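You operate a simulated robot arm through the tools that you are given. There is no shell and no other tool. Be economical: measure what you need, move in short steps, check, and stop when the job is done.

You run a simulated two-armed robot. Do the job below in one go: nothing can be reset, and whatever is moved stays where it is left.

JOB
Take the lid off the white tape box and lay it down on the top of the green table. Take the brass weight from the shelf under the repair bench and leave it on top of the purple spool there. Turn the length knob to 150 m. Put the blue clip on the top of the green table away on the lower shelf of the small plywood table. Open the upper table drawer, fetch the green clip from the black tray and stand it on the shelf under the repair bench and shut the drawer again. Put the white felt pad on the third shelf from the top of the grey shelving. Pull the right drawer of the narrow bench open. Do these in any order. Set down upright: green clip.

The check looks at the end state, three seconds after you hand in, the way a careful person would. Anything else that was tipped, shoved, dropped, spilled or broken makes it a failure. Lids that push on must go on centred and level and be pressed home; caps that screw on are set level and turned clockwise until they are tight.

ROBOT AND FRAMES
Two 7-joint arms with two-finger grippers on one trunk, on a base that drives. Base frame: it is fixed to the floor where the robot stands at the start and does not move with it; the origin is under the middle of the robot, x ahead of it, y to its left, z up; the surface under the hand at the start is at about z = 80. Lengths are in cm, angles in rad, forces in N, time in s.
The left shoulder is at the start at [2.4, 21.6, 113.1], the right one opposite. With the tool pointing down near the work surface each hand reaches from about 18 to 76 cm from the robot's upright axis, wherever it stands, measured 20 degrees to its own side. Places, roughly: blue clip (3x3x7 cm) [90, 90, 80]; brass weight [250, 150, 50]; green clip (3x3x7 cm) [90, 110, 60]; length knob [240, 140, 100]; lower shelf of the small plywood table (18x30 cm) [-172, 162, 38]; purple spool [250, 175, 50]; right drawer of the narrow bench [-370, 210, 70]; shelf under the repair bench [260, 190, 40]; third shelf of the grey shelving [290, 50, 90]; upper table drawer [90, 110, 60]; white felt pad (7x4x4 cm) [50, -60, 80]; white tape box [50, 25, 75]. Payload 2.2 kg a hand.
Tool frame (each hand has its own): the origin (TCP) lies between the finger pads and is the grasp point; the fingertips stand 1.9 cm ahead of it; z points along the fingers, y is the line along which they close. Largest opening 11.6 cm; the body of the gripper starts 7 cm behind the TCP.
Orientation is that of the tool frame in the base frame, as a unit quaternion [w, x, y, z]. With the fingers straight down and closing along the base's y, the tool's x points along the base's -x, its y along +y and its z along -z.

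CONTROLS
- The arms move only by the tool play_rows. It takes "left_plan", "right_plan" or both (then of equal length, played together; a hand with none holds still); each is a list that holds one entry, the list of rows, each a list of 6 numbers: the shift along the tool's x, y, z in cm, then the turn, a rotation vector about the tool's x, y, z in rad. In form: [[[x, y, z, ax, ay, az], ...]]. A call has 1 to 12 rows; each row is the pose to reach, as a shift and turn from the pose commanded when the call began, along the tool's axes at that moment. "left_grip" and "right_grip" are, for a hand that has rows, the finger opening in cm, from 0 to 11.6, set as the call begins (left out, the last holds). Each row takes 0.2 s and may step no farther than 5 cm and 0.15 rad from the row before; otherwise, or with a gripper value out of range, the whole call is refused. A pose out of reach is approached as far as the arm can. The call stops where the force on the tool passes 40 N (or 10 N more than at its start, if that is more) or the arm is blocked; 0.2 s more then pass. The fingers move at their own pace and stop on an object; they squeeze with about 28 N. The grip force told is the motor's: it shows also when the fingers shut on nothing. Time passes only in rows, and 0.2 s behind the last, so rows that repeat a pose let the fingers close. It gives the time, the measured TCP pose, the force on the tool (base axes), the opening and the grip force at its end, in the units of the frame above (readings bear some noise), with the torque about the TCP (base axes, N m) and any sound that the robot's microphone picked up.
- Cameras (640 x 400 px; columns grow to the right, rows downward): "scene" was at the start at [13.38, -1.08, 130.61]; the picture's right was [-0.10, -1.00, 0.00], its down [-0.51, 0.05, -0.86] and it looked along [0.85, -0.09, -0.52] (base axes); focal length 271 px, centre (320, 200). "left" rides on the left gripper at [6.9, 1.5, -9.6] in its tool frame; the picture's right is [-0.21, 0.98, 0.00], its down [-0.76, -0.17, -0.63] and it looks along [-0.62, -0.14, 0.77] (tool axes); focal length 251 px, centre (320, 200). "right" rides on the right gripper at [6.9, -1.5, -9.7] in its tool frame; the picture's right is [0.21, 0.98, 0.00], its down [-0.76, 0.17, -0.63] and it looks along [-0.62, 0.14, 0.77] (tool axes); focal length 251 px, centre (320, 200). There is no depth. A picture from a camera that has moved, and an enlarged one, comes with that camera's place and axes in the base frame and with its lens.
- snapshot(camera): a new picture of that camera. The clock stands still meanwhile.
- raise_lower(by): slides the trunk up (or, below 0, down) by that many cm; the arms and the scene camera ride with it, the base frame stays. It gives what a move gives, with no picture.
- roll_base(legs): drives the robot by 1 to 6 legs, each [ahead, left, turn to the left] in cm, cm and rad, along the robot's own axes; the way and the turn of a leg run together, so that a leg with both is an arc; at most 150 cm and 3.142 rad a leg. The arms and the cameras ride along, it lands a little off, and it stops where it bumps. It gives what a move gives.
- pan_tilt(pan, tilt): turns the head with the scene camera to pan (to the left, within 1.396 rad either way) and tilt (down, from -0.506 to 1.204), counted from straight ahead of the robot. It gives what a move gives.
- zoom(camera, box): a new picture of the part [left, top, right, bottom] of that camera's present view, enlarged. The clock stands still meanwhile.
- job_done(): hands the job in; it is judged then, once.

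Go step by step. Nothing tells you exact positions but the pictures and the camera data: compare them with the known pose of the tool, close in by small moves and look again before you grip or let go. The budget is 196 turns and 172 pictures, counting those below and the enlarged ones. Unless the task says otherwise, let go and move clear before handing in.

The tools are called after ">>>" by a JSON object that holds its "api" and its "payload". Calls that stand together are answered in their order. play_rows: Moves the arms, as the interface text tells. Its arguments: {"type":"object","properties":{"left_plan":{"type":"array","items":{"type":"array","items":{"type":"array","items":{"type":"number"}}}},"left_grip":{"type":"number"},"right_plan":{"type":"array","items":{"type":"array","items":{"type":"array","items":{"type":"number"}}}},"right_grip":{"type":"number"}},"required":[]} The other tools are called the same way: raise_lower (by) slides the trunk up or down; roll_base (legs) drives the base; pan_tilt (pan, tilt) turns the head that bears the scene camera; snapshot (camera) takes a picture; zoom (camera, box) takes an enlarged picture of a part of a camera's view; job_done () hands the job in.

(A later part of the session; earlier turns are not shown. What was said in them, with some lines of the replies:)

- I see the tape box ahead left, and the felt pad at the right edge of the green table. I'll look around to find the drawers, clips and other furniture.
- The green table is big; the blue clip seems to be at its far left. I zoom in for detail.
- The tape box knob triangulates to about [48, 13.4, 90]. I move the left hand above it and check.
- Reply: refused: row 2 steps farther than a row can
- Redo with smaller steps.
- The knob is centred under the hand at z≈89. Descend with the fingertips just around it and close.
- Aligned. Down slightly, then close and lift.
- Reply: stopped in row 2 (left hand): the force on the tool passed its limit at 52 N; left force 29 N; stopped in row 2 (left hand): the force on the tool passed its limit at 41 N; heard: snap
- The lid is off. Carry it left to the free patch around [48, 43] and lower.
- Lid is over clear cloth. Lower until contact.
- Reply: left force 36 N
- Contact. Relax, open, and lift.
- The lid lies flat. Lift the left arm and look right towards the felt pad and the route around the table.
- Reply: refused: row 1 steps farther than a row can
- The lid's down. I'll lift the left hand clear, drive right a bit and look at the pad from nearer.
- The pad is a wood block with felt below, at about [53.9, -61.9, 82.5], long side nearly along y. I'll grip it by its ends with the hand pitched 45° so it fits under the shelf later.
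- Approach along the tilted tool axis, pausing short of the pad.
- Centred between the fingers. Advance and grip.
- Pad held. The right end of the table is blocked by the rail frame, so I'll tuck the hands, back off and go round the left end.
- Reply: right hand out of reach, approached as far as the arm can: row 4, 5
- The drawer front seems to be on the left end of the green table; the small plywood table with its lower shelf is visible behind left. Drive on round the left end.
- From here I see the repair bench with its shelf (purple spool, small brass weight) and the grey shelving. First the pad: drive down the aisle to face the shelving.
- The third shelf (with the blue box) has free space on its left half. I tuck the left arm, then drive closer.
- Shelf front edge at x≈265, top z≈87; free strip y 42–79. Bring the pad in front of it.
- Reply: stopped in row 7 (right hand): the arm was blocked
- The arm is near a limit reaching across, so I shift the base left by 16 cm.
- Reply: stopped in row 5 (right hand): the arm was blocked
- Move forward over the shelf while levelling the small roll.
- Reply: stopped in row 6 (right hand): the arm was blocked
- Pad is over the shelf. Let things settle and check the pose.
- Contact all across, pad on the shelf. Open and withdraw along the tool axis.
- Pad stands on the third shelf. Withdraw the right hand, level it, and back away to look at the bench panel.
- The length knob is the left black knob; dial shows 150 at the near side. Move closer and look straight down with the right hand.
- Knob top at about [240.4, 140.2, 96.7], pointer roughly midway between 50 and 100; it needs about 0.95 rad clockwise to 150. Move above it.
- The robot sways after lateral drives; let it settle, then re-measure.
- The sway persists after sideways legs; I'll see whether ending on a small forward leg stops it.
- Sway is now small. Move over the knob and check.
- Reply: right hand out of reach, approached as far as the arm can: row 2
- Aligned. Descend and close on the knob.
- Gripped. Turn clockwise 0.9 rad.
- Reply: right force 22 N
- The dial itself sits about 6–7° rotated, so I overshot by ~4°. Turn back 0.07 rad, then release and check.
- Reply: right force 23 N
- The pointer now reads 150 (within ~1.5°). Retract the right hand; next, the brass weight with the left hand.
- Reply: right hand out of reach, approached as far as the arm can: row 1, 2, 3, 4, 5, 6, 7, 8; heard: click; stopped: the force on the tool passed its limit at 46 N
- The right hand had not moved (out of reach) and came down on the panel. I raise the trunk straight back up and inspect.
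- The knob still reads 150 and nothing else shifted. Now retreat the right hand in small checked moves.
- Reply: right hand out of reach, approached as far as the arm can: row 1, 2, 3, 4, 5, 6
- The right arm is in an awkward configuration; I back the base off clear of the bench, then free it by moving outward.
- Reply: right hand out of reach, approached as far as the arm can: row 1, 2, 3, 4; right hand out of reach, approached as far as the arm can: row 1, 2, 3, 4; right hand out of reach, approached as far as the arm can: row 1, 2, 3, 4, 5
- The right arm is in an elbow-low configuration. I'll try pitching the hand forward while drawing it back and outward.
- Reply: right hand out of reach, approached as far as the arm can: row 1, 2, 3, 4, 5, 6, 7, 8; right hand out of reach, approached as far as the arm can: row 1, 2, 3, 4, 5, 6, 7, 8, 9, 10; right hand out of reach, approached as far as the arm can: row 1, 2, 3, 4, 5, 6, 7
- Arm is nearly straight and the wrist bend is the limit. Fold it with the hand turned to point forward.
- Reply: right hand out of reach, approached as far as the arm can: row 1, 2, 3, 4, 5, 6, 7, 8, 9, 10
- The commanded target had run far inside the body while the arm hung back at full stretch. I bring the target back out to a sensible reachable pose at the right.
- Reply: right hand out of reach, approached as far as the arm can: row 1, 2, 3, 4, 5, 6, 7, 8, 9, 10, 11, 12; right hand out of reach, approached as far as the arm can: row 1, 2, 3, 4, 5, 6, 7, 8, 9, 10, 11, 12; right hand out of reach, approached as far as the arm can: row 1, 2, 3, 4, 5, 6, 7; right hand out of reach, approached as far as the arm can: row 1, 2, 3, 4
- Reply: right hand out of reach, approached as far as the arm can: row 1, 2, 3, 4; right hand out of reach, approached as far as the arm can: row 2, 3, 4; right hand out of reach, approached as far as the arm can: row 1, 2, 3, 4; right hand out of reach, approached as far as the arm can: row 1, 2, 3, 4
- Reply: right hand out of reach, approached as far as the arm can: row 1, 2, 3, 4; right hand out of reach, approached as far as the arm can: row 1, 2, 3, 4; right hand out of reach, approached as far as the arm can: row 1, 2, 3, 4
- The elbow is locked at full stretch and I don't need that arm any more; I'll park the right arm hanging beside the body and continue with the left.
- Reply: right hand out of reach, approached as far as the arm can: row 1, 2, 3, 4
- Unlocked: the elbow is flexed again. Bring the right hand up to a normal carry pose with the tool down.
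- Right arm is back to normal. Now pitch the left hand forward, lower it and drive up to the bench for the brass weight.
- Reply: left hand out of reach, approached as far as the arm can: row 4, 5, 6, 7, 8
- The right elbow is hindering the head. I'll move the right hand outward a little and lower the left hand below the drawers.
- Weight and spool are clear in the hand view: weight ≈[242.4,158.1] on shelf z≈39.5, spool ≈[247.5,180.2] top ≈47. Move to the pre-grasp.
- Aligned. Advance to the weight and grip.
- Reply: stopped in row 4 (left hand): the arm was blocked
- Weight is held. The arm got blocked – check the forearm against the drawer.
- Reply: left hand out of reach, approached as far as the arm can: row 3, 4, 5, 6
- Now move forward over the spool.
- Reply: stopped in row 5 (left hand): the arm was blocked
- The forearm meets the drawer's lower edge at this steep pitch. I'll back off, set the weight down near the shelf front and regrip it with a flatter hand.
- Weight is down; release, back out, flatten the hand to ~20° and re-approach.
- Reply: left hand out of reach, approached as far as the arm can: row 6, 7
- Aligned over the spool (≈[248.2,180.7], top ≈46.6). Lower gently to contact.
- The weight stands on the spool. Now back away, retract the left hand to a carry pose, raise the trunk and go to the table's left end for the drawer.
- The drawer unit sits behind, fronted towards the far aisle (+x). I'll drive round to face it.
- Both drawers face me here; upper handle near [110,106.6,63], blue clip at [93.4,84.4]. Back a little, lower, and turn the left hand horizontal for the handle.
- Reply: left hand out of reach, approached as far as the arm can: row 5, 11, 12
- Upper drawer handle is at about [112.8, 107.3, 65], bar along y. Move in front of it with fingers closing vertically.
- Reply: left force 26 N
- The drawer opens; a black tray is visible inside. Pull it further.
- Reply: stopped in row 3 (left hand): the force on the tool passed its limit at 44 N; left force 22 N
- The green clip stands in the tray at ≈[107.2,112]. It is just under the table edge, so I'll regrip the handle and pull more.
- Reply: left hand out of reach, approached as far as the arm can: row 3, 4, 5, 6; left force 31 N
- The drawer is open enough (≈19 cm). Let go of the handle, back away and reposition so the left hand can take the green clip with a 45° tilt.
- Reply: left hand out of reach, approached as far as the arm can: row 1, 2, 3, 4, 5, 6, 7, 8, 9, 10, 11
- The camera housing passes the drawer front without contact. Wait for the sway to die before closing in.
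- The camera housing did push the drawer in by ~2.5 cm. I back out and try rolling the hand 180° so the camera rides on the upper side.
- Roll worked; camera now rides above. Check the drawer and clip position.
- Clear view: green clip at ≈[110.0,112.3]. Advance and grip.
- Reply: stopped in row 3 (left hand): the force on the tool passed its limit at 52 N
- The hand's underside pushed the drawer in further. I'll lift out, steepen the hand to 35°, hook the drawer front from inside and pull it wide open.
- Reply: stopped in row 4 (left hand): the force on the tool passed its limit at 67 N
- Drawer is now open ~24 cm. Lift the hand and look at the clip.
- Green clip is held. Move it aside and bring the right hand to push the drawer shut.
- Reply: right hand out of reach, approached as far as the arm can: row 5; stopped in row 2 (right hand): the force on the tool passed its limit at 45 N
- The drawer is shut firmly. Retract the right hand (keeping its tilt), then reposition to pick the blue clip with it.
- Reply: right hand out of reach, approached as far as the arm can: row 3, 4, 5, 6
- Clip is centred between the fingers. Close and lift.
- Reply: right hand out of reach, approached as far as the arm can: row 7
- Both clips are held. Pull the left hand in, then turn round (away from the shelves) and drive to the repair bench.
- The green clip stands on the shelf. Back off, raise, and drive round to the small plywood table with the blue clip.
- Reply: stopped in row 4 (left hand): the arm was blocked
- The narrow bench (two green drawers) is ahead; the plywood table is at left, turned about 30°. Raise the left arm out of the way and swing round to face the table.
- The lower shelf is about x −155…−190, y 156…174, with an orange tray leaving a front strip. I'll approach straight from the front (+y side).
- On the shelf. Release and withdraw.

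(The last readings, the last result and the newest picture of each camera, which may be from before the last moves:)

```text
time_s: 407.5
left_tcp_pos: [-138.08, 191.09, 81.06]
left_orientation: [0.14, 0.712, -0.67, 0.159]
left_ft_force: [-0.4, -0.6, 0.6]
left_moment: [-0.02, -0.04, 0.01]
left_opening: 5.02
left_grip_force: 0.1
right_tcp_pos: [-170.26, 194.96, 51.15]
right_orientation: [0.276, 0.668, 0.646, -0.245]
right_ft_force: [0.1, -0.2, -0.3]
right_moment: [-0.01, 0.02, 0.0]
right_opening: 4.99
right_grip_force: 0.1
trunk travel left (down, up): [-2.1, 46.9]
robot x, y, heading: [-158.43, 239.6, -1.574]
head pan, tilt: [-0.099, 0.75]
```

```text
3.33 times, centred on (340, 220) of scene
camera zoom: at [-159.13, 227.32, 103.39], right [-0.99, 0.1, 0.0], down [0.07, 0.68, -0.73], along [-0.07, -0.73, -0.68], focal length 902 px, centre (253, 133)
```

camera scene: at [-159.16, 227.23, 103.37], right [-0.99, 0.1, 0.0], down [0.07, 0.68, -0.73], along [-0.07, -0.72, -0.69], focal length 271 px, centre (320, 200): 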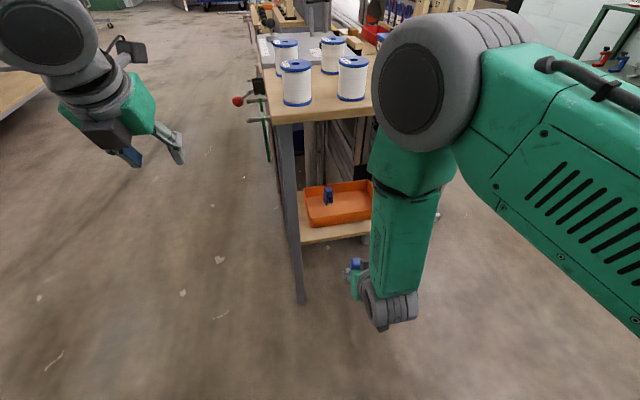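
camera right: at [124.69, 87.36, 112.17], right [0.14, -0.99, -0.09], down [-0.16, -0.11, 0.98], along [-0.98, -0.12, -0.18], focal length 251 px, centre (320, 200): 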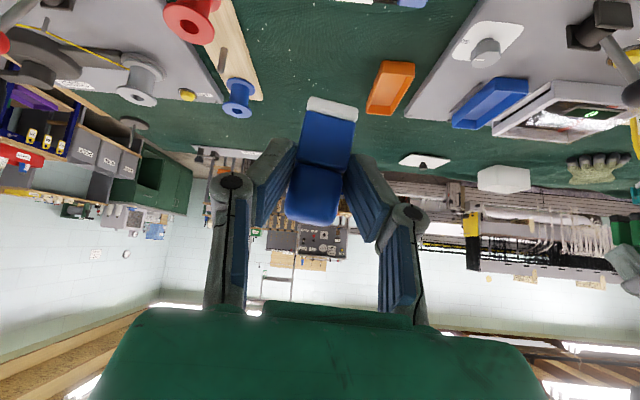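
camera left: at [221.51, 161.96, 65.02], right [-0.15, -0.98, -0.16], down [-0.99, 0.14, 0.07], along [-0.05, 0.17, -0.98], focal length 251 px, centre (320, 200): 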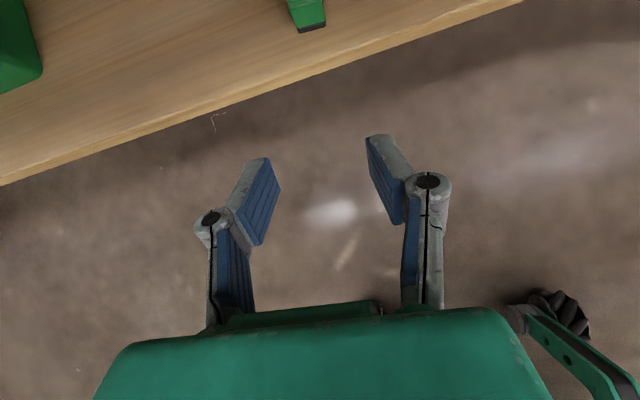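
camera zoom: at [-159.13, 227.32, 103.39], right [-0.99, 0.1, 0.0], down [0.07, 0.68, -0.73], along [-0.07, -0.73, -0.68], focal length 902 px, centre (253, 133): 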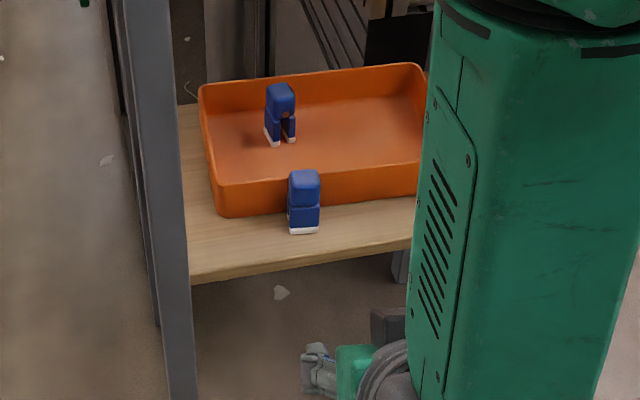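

The blue clip is put away. Raise, turn, and drive to the narrow bench with the green drawers.

>>> {"api": "raise_lower", "payload": {"by": 16}}

>>> {"api": "roll_base", "payload": {"legs": [[0, 0, -1.567], [118, 0, 0], [0, 36, 0], [3, 0, 0]]}}

>>> {"api": "pan_tilt", "payload": {"pan": 0.0, "tilt": 0.5}}

>>> {"api": "snapshot", "payload": {"camera": "scene"}}

```text
time_s: 409.4
left_tcp_pos: [-138.06, 191.08, 96.93]
left_orientation: [0.14, 0.712, -0.669, 0.159]
left_ft_force: [-0.1, -0.8, 0.9]
left_moment: [-0.03, 0.0, 0.0]
left_opening: 5.01
left_grip_force: 0.0
right_tcp_pos: [-170.07, 194.98, 67.1]
right_orientation: [0.276, 0.667, 0.647, -0.245]
right_ft_force: [0.2, 0.8, 0.4]
right_moment: [0.02, -0.05, 0.0]
right_opening: 5.01
right_grip_force: 0.1
trunk travel left (down, up): [-18.1, 30.9]
robot x, y, heading: [-158.17, 240.06, -1.571]
head pan, tilt: [-0.099, 0.75]
```

```text
time_s: 421.5
left_tcp_pos: [-327.83, 182.59, 97.03]
left_orientation: [-0.211, -0.036, 0.977, -0.016]
left_ft_force: [-1.4, -0.1, -0.6]
left_moment: [0.02, -0.05, -0.02]
left_opening: 5.02
left_grip_force: 0.0
right_tcp_pos: [-324.3, 214.48, 67.12]
right_orientation: [0.024, 0.929, -0.009, -0.369]
right_ft_force: [-0.7, -0.5, -0.6]
right_moment: [0.0, -0.02, -0.02]
right_opening: 5.03
right_grip_force: 0.1
trunk travel left (down, up): [-18.1, 30.9]
robot x, y, heading: [-278.87, 203.67, -3.133]
head pan, tilt: [-0.099, 0.75]
```

```text
time_s: 422.3
left_tcp_pos: [-327.58, 182.63, 97.08]
left_orientation: [-0.212, -0.036, 0.976, -0.016]
left_ft_force: [-0.2, 0.3, 0.1]
left_moment: [-0.01, 0.0, 0.04]
left_opening: 5.01
left_grip_force: 0.1
right_tcp_pos: [-324.17, 214.47, 67.35]
right_orientation: [0.025, 0.929, -0.007, -0.37]
right_ft_force: [0.3, 0.7, 0.1]
right_moment: [-0.04, 0.0, -0.02]
right_opening: 4.99
right_grip_force: 0.1
trunk travel left (down, up): [-18.1, 30.9]
robot x, y, heading: [-279.43, 203.76, -3.131]
head pan, tilt: [0.0, 0.499]
```

```text
7 pictures are left
camera scene: at [-292.35, 202.64, 121.57], right [-0.01, 1.0, 0.0], down [0.48, 0.01, -0.88], along [-0.88, -0.01, -0.48], focal length 271 px, centre (320, 200)
```

scene: 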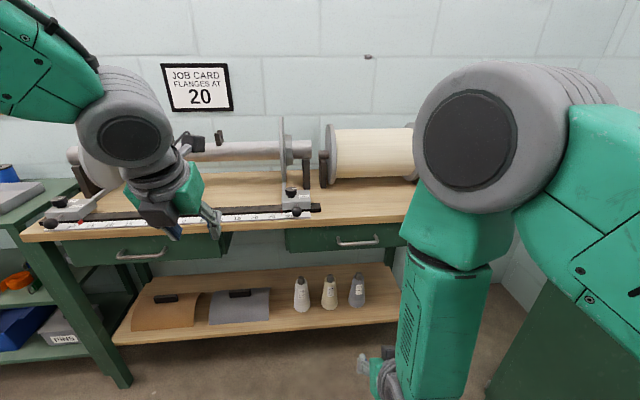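

Right drawer handle ≈[-356,213,73.4]. Turn the right hand horizontal, then roll it so the fingers close vertically.

>>> {"api": "play_rows", "payload": {"right_plan": [[[-1.7, 0, 0.2, 0, -0.136, 0], [-3.3, 0, 0.4, 0, -0.271, 0], [-5, 0, 0.6, 0, -0.407, 0], [-6.6, 0, 0.8, 0, -0.542, 0], [-8.3, 0, 1, 0, -0.678, 0], [-9.9, 0, 1.1, 0, -0.813, 0], [-9.9, 0, 1.1, 0, -0.813, 0]]]}}

>>> {"api": "play_rows", "payload": {"right_plan": [[[0, 0, 0, 0, 0, -0.143], [0, 0, 0, 0, 0, -0.286], [0, 0, 0, 0, 0, -0.43], [0, 0, 0, 0, 0, -0.57], [0, 0, 0, 0, 0, -0.715], [0, 0, 0, 0, 0, -0.86], [0, 0, 0, 0, 0, -1.0], [0, 0, 0, 0, 0, -1.145], [0, 0, 0, 0, 0, -1.29], [0, 0, 0, 0, 0, -1.43], [0, 0, 0, 0, 0, -1.57]]]}}

>>> {"api": "snapshot", "payload": {"camera": "right"}}

```text
time_s: 423.9
left_tcp_pos: [-327.46, 182.72, 97.07]
left_orientation: [-0.212, -0.036, 0.976, -0.017]
left_ft_force: [0.8, -0.4, 0.0]
left_moment: [0.04, 0.02, 0.02]
left_opening: 4.99
left_grip_force: 0.1
right_tcp_pos: [-332.07, 214.93, 73.16]
right_orientation: [-0.021, -0.706, 0.017, 0.707]
right_ft_force: [0.4, -0.1, 0.5]
right_moment: [-0.03, 0.0, 0.01]
right_opening: 4.99
right_grip_force: 0.0
trunk travel left (down, up): [-18.1, 30.9]
robot x, y, heading: [-279.04, 203.7, -3.131]
head pan, tilt: [0.0, 0.499]
```

```text
time_s: 426.3
left_tcp_pos: [-327.53, 182.73, 97.1]
left_orientation: [-0.213, -0.037, 0.976, -0.017]
left_ft_force: [0.0, -0.2, 0.1]
left_moment: [0.02, 0.01, -0.01]
left_opening: 4.98
left_grip_force: 0.2
right_tcp_pos: [-331.97, 214.93, 73.29]
right_orientation: [0.485, -0.513, -0.487, 0.514]
right_ft_force: [-0.3, -1.0, -0.1]
right_moment: [-0.01, 0.0, 0.01]
right_opening: 5.01
right_grip_force: 0.0
trunk travel left (down, up): [-18.1, 30.9]
robot x, y, heading: [-279.03, 203.43, -3.129]
head pan, tilt: [0.0, 0.499]
```

```text
6 pictures are left
camera right: at [-322.44, 221.9, 74.55], right [0.0, 0.16, -0.99], down [0.64, -0.76, -0.13], along [-0.77, -0.63, -0.1], focal length 251 px, centre (320, 200)
```

right: 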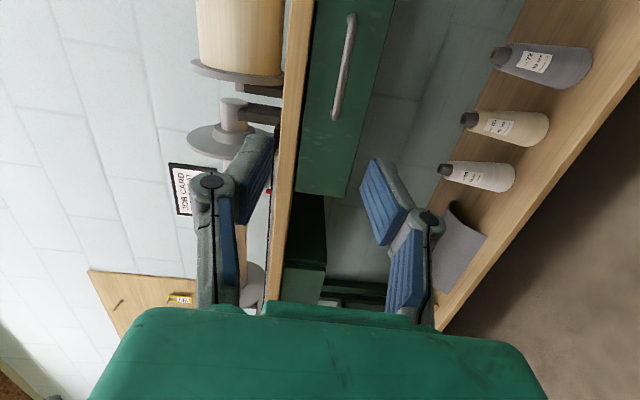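

>>> {"api": "roll_base", "payload": {"legs": [[14, 0, 0]]}}

>>> {"api": "play_rows", "payload": {"right_plan": [[[0, 1.4, 1, 0, 0, 0], [0, 2.7, 3, 0, 0, 0], [0, 2.7, 5.5, 0, 0, 0], [0, 2.7, 5.5, 0, 0, 0]]]}}

>>> {"api": "snapshot", "payload": {"camera": "right"}}

```text
time_s: 427.6
left_tcp_pos: [-341.66, 182.65, 97.03]
left_orientation: [-0.212, -0.035, 0.976, -0.016]
left_ft_force: [-0.8, -0.1, -0.8]
left_moment: [-0.01, 0.02, -0.01]
left_opening: 5.0
left_grip_force: 0.1
right_tcp_pos: [-346.08, 214.79, 73.21]
right_orientation: [-0.485, 0.514, 0.487, -0.513]
right_ft_force: [-0.2, -0.1, -1.1]
right_moment: [-0.03, 0.03, 0.0]
right_opening: 5.01
right_grip_force: 0.2
trunk travel left (down, up): [-18.1, 30.9]
robot x, y, heading: [-292.86, 202.92, -3.135]
head pan, tilt: [0.0, 0.499]
```

```text
time_s: 428.6
left_tcp_pos: [-341.25, 182.71, 97.25]
left_orientation: [-0.213, -0.035, 0.976, -0.016]
left_ft_force: [1.2, -0.9, -0.6]
left_moment: [0.01, 0.01, -0.01]
left_opening: 4.98
left_grip_force: 0.0
right_tcp_pos: [-351.3, 214.71, 70.74]
right_orientation: [0.485, -0.513, -0.487, 0.515]
right_ft_force: [0.2, -0.3, 1.1]
right_moment: [0.0, 0.02, 0.03]
right_opening: 5.01
right_grip_force: 0.0
trunk travel left (down, up): [-18.1, 30.9]
robot x, y, heading: [-293.07, 202.72, -3.131]
head pan, tilt: [0.0, 0.499]
```

```text
5 pictures are left
camera right: at [-341.81, 221.68, 72.0], right [0.0, 0.16, -0.99], down [0.64, -0.76, -0.13], along [-0.77, -0.63, -0.1], focal length 251 px, centre (320, 200)
```

right: 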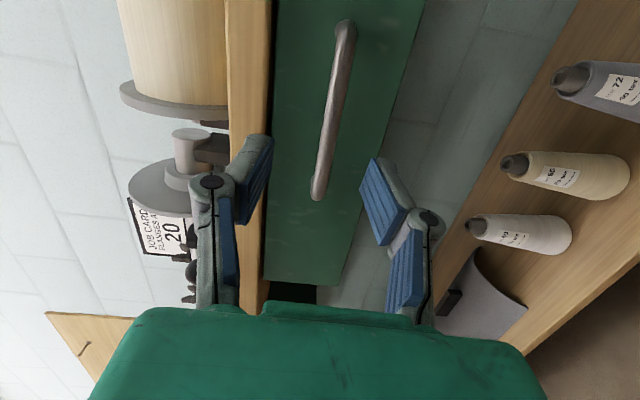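

>>> {"api": "play_rows", "payload": {"right_plan": [[[0, 0.5, 2.5, 0, 0, 0], [0, 0.5, 5, 0, 0, 0], [0, 0.5, 7.3, 0, 0, 0], [0, 0.5, 7.9, 0, 0, 0], [0, 0.5, 7.9, 0, 0, 0]]]}}

>>> {"api": "play_rows", "payload": {"right_plan": [[[0, 0, 0, 0, 0, 0], [0, 0, 0, 0, 0, 0], [0, 0, 0, 0, 0, 0]]], "right_grip": 0}}

```text
time_s: 429.8
left_tcp_pos: [-341.26, 182.73, 97.26]
left_orientation: [-0.213, -0.036, 0.976, -0.017]
left_ft_force: [-0.2, 0.9, 0.2]
left_moment: [0.03, 0.04, 0.01]
left_opening: 4.97
left_grip_force: 0.2
right_tcp_pos: [-359.07, 214.77, 70.2]
right_orientation: [0.484, -0.513, -0.487, 0.514]
right_ft_force: [-0.1, -0.5, -0.2]
right_moment: [0.01, 0.01, -0.01]
right_opening: 4.98
right_grip_force: 0.0
trunk travel left (down, up): [-18.1, 30.9]
robot x, y, heading: [-293.46, 203.19, -3.131]
head pan, tilt: [0.0, 0.499]
```

```text
time_s: 430.6
left_tcp_pos: [-341.26, 182.68, 97.27]
left_orientation: [-0.214, -0.035, 0.976, -0.016]
left_ft_force: [-0.6, -0.3, 0.5]
left_moment: [-0.01, 0.01, -0.03]
left_opening: 5.0
left_grip_force: 0.1
right_tcp_pos: [-359.07, 214.83, 70.06]
right_orientation: [0.485, -0.513, -0.487, 0.514]
right_ft_force: [1.3, -0.5, -11.5]
right_moment: [0.68, 0.11, 0.02]
right_opening: 0.59
right_grip_force: 31.2
trunk travel left (down, up): [-18.1, 30.9]
robot x, y, heading: [-293.14, 203.4, -3.132]
head pan, tilt: [0.0, 0.499]
```

Gripping the bar. Pull.

>>> {"api": "play_rows", "payload": {"right_plan": [[[0, 0, -1.5, 0, 0, 0], [0, 0, -3, 0, 0, 0], [0, 0, -5, 0, 0, 0], [0, 0, -7, 0, 0, 0], [0, 0, -9, 0, 0, 0], [0, 0, -11, 0, 0, 0], [0, 0, -13, 0, 0, 0], [0, 0, -15, 0, 0, 0]]]}}

>>> {"api": "snapshot", "payload": {"camera": "right"}}

```text
time_s: 432.4
left_tcp_pos: [-341.31, 182.73, 97.24]
left_orientation: [-0.213, -0.036, 0.976, -0.017]
left_ft_force: [0.4, 0.2, 0.1]
left_moment: [0.05, -0.02, -0.03]
left_opening: 4.98
left_grip_force: 0.0
right_tcp_pos: [-344.26, 214.59, 70.18]
right_orientation: [0.485, -0.512, -0.486, 0.516]
right_ft_force: [-0.1, -0.3, -1.7]
right_moment: [0.04, 0.03, 0.02]
right_opening: 0.0
right_grip_force: 28.5
trunk travel left (down, up): [-18.1, 30.9]
robot x, y, heading: [-292.79, 203.57, -3.133]
head pan, tilt: [0.0, 0.499]
```

```text
4 pictures are left
camera right: at [-334.68, 221.58, 71.43], right [0.0, 0.16, -0.99], down [0.64, -0.76, -0.12], along [-0.77, -0.63, -0.1], focal length 251 px, centre (320, 200)
```

right: 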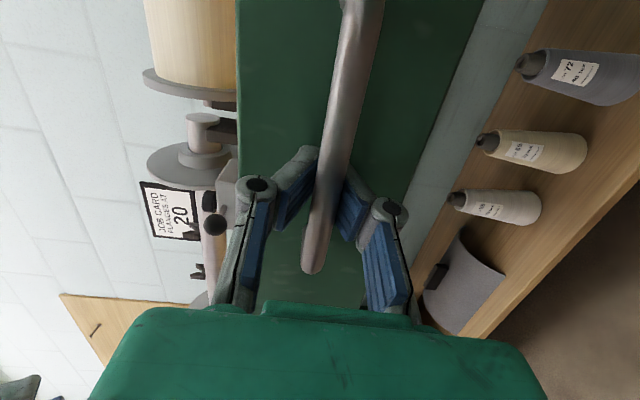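

>>> {"api": "snapshot", "payload": {"camera": "scene"}}

```text
3 pictures are left
camera scene: at [-306.39, 202.9, 121.57], right [-0.01, 1.0, 0.0], down [0.48, 0.01, -0.88], along [-0.88, -0.01, -0.48], focal length 271 px, centre (320, 200)
```

scene: 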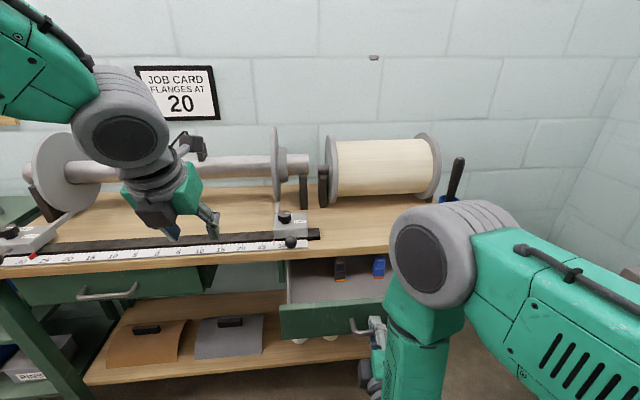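

The right drawer is open about 15 cm; pull a little more, then release and clear.

>>> {"api": "roll_base", "payload": {"legs": [[-8, 0, 0]]}}

>>> {"api": "play_rows", "payload": {"right_plan": [[[0, 0, 0, 0, 0, 0], [0, 0, 0, 0, 0, 0], [0, 0, 0, 0, 0, 0]]], "right_grip": 6}}

>>> {"api": "roll_base", "payload": {"legs": [[-20, 0, 0]]}}

>>> {"api": "snapshot", "payload": {"camera": "scene"}}

```text
time_s: 433.5
left_tcp_pos: [-333.23, 182.55, 97.29]
left_orientation: [-0.215, -0.035, 0.976, -0.016]
left_ft_force: [0.0, -0.2, 0.0]
left_moment: [0.01, -0.03, 0.01]
left_opening: 4.97
left_grip_force: 0.2
right_tcp_pos: [-336.18, 214.5, 70.36]
right_orientation: [0.486, -0.512, -0.485, 0.516]
right_ft_force: [-0.8, -1.0, -1.2]
right_moment: [0.0, 0.05, -0.03]
right_opening: 0.01
right_grip_force: 28.6
trunk travel left (down, up): [-18.1, 30.9]
robot x, y, heading: [-285.31, 203.13, -3.13]
head pan, tilt: [0.0, 0.499]
```

```text
time_s: 434.3
left_tcp_pos: [-333.11, 182.67, 97.5]
left_orientation: [-0.215, -0.035, 0.976, -0.016]
left_ft_force: [0.0, 0.5, -0.7]
left_moment: [0.02, 0.03, -0.02]
left_opening: 4.99
left_grip_force: 0.1
right_tcp_pos: [-336.12, 214.62, 70.31]
right_orientation: [0.486, -0.512, -0.485, 0.516]
right_ft_force: [-0.1, 0.3, 1.0]
right_moment: [0.01, 0.01, 0.01]
right_opening: 6.0
right_grip_force: 0.1
trunk travel left (down, up): [-18.1, 30.9]
robot x, y, heading: [-285.28, 203.24, -3.132]
head pan, tilt: [0.0, 0.499]
```

```text
time_s: 435.9
left_tcp_pos: [-312.91, 182.92, 97.48]
left_orientation: [-0.215, -0.036, 0.976, -0.017]
left_ft_force: [0.2, -0.1, 0.3]
left_moment: [-0.03, 0.04, -0.02]
left_opening: 4.99
left_grip_force: 0.1
right_tcp_pos: [-316.17, 214.76, 70.37]
right_orientation: [0.486, -0.511, -0.485, 0.517]
right_ft_force: [0.5, 0.5, 0.7]
right_moment: [0.0, -0.02, 0.02]
right_opening: 6.03
right_grip_force: 0.0
trunk travel left (down, up): [-18.1, 30.9]
robot x, y, heading: [-264.9, 203.47, -3.128]
head pan, tilt: [0.0, 0.499]
```

```text
2 pictures are left
camera scene: at [-278.3, 203.13, 121.59], right [-0.01, 1.0, 0.0], down [0.48, 0.01, -0.88], along [-0.88, -0.01, -0.48], focal length 271 px, centre (320, 200)
```

scene: 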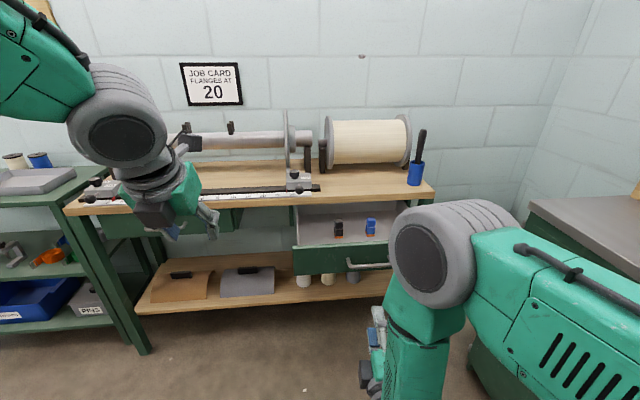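

The narrow bench's right drawer is open and both hands are clear, so every part of the job has been carried out. I hand in.

>>> {"api": "job_done", "payload": {}}

```text
The job is handed in.
```

I did all seven parts and handed in; no result came back, so I don't know whether it passed.

- **Tape box lid:** it came off with a snap and lies flat on the green table.
- **Brass weight:** it stands on the purple spool under the repair bench. I set it down on the shelf once on the way to change my grip.
- **Length knob:** the pointer reads 150 m, within about 2° by my measurement from the pictures.
- **Blue clip:** it stands on the lower shelf of the small plywood table, in the narrow strip in front of the orange tray.
- **Green clip:** it stands upright on the shelf under the repair bench, and the upper drawer is shut hard against its stop.
- **White felt pad:** it sits on the third shelf from the top of the grey shelving.
- **Narrow bench:** its right drawer is pulled well open.

Three contacts could count against the job:

- **Panel:** while I lowered the trunk, the right hand came down on the length-knob panel and I heard a click, probably the ZERO button. The knob did not move, and the panel looked unchanged afterwards.
- **Drawer:** while I was fetching the green clip, I pushed the upper drawer partway in twice and pressed its front edge at about 67 N. The other clips in the tray stayed standing.
- **Bench drawer front:** the left forearm pressed against the front of a drawer under the repair bench while I carried the weight. I saw no sign that it moved.
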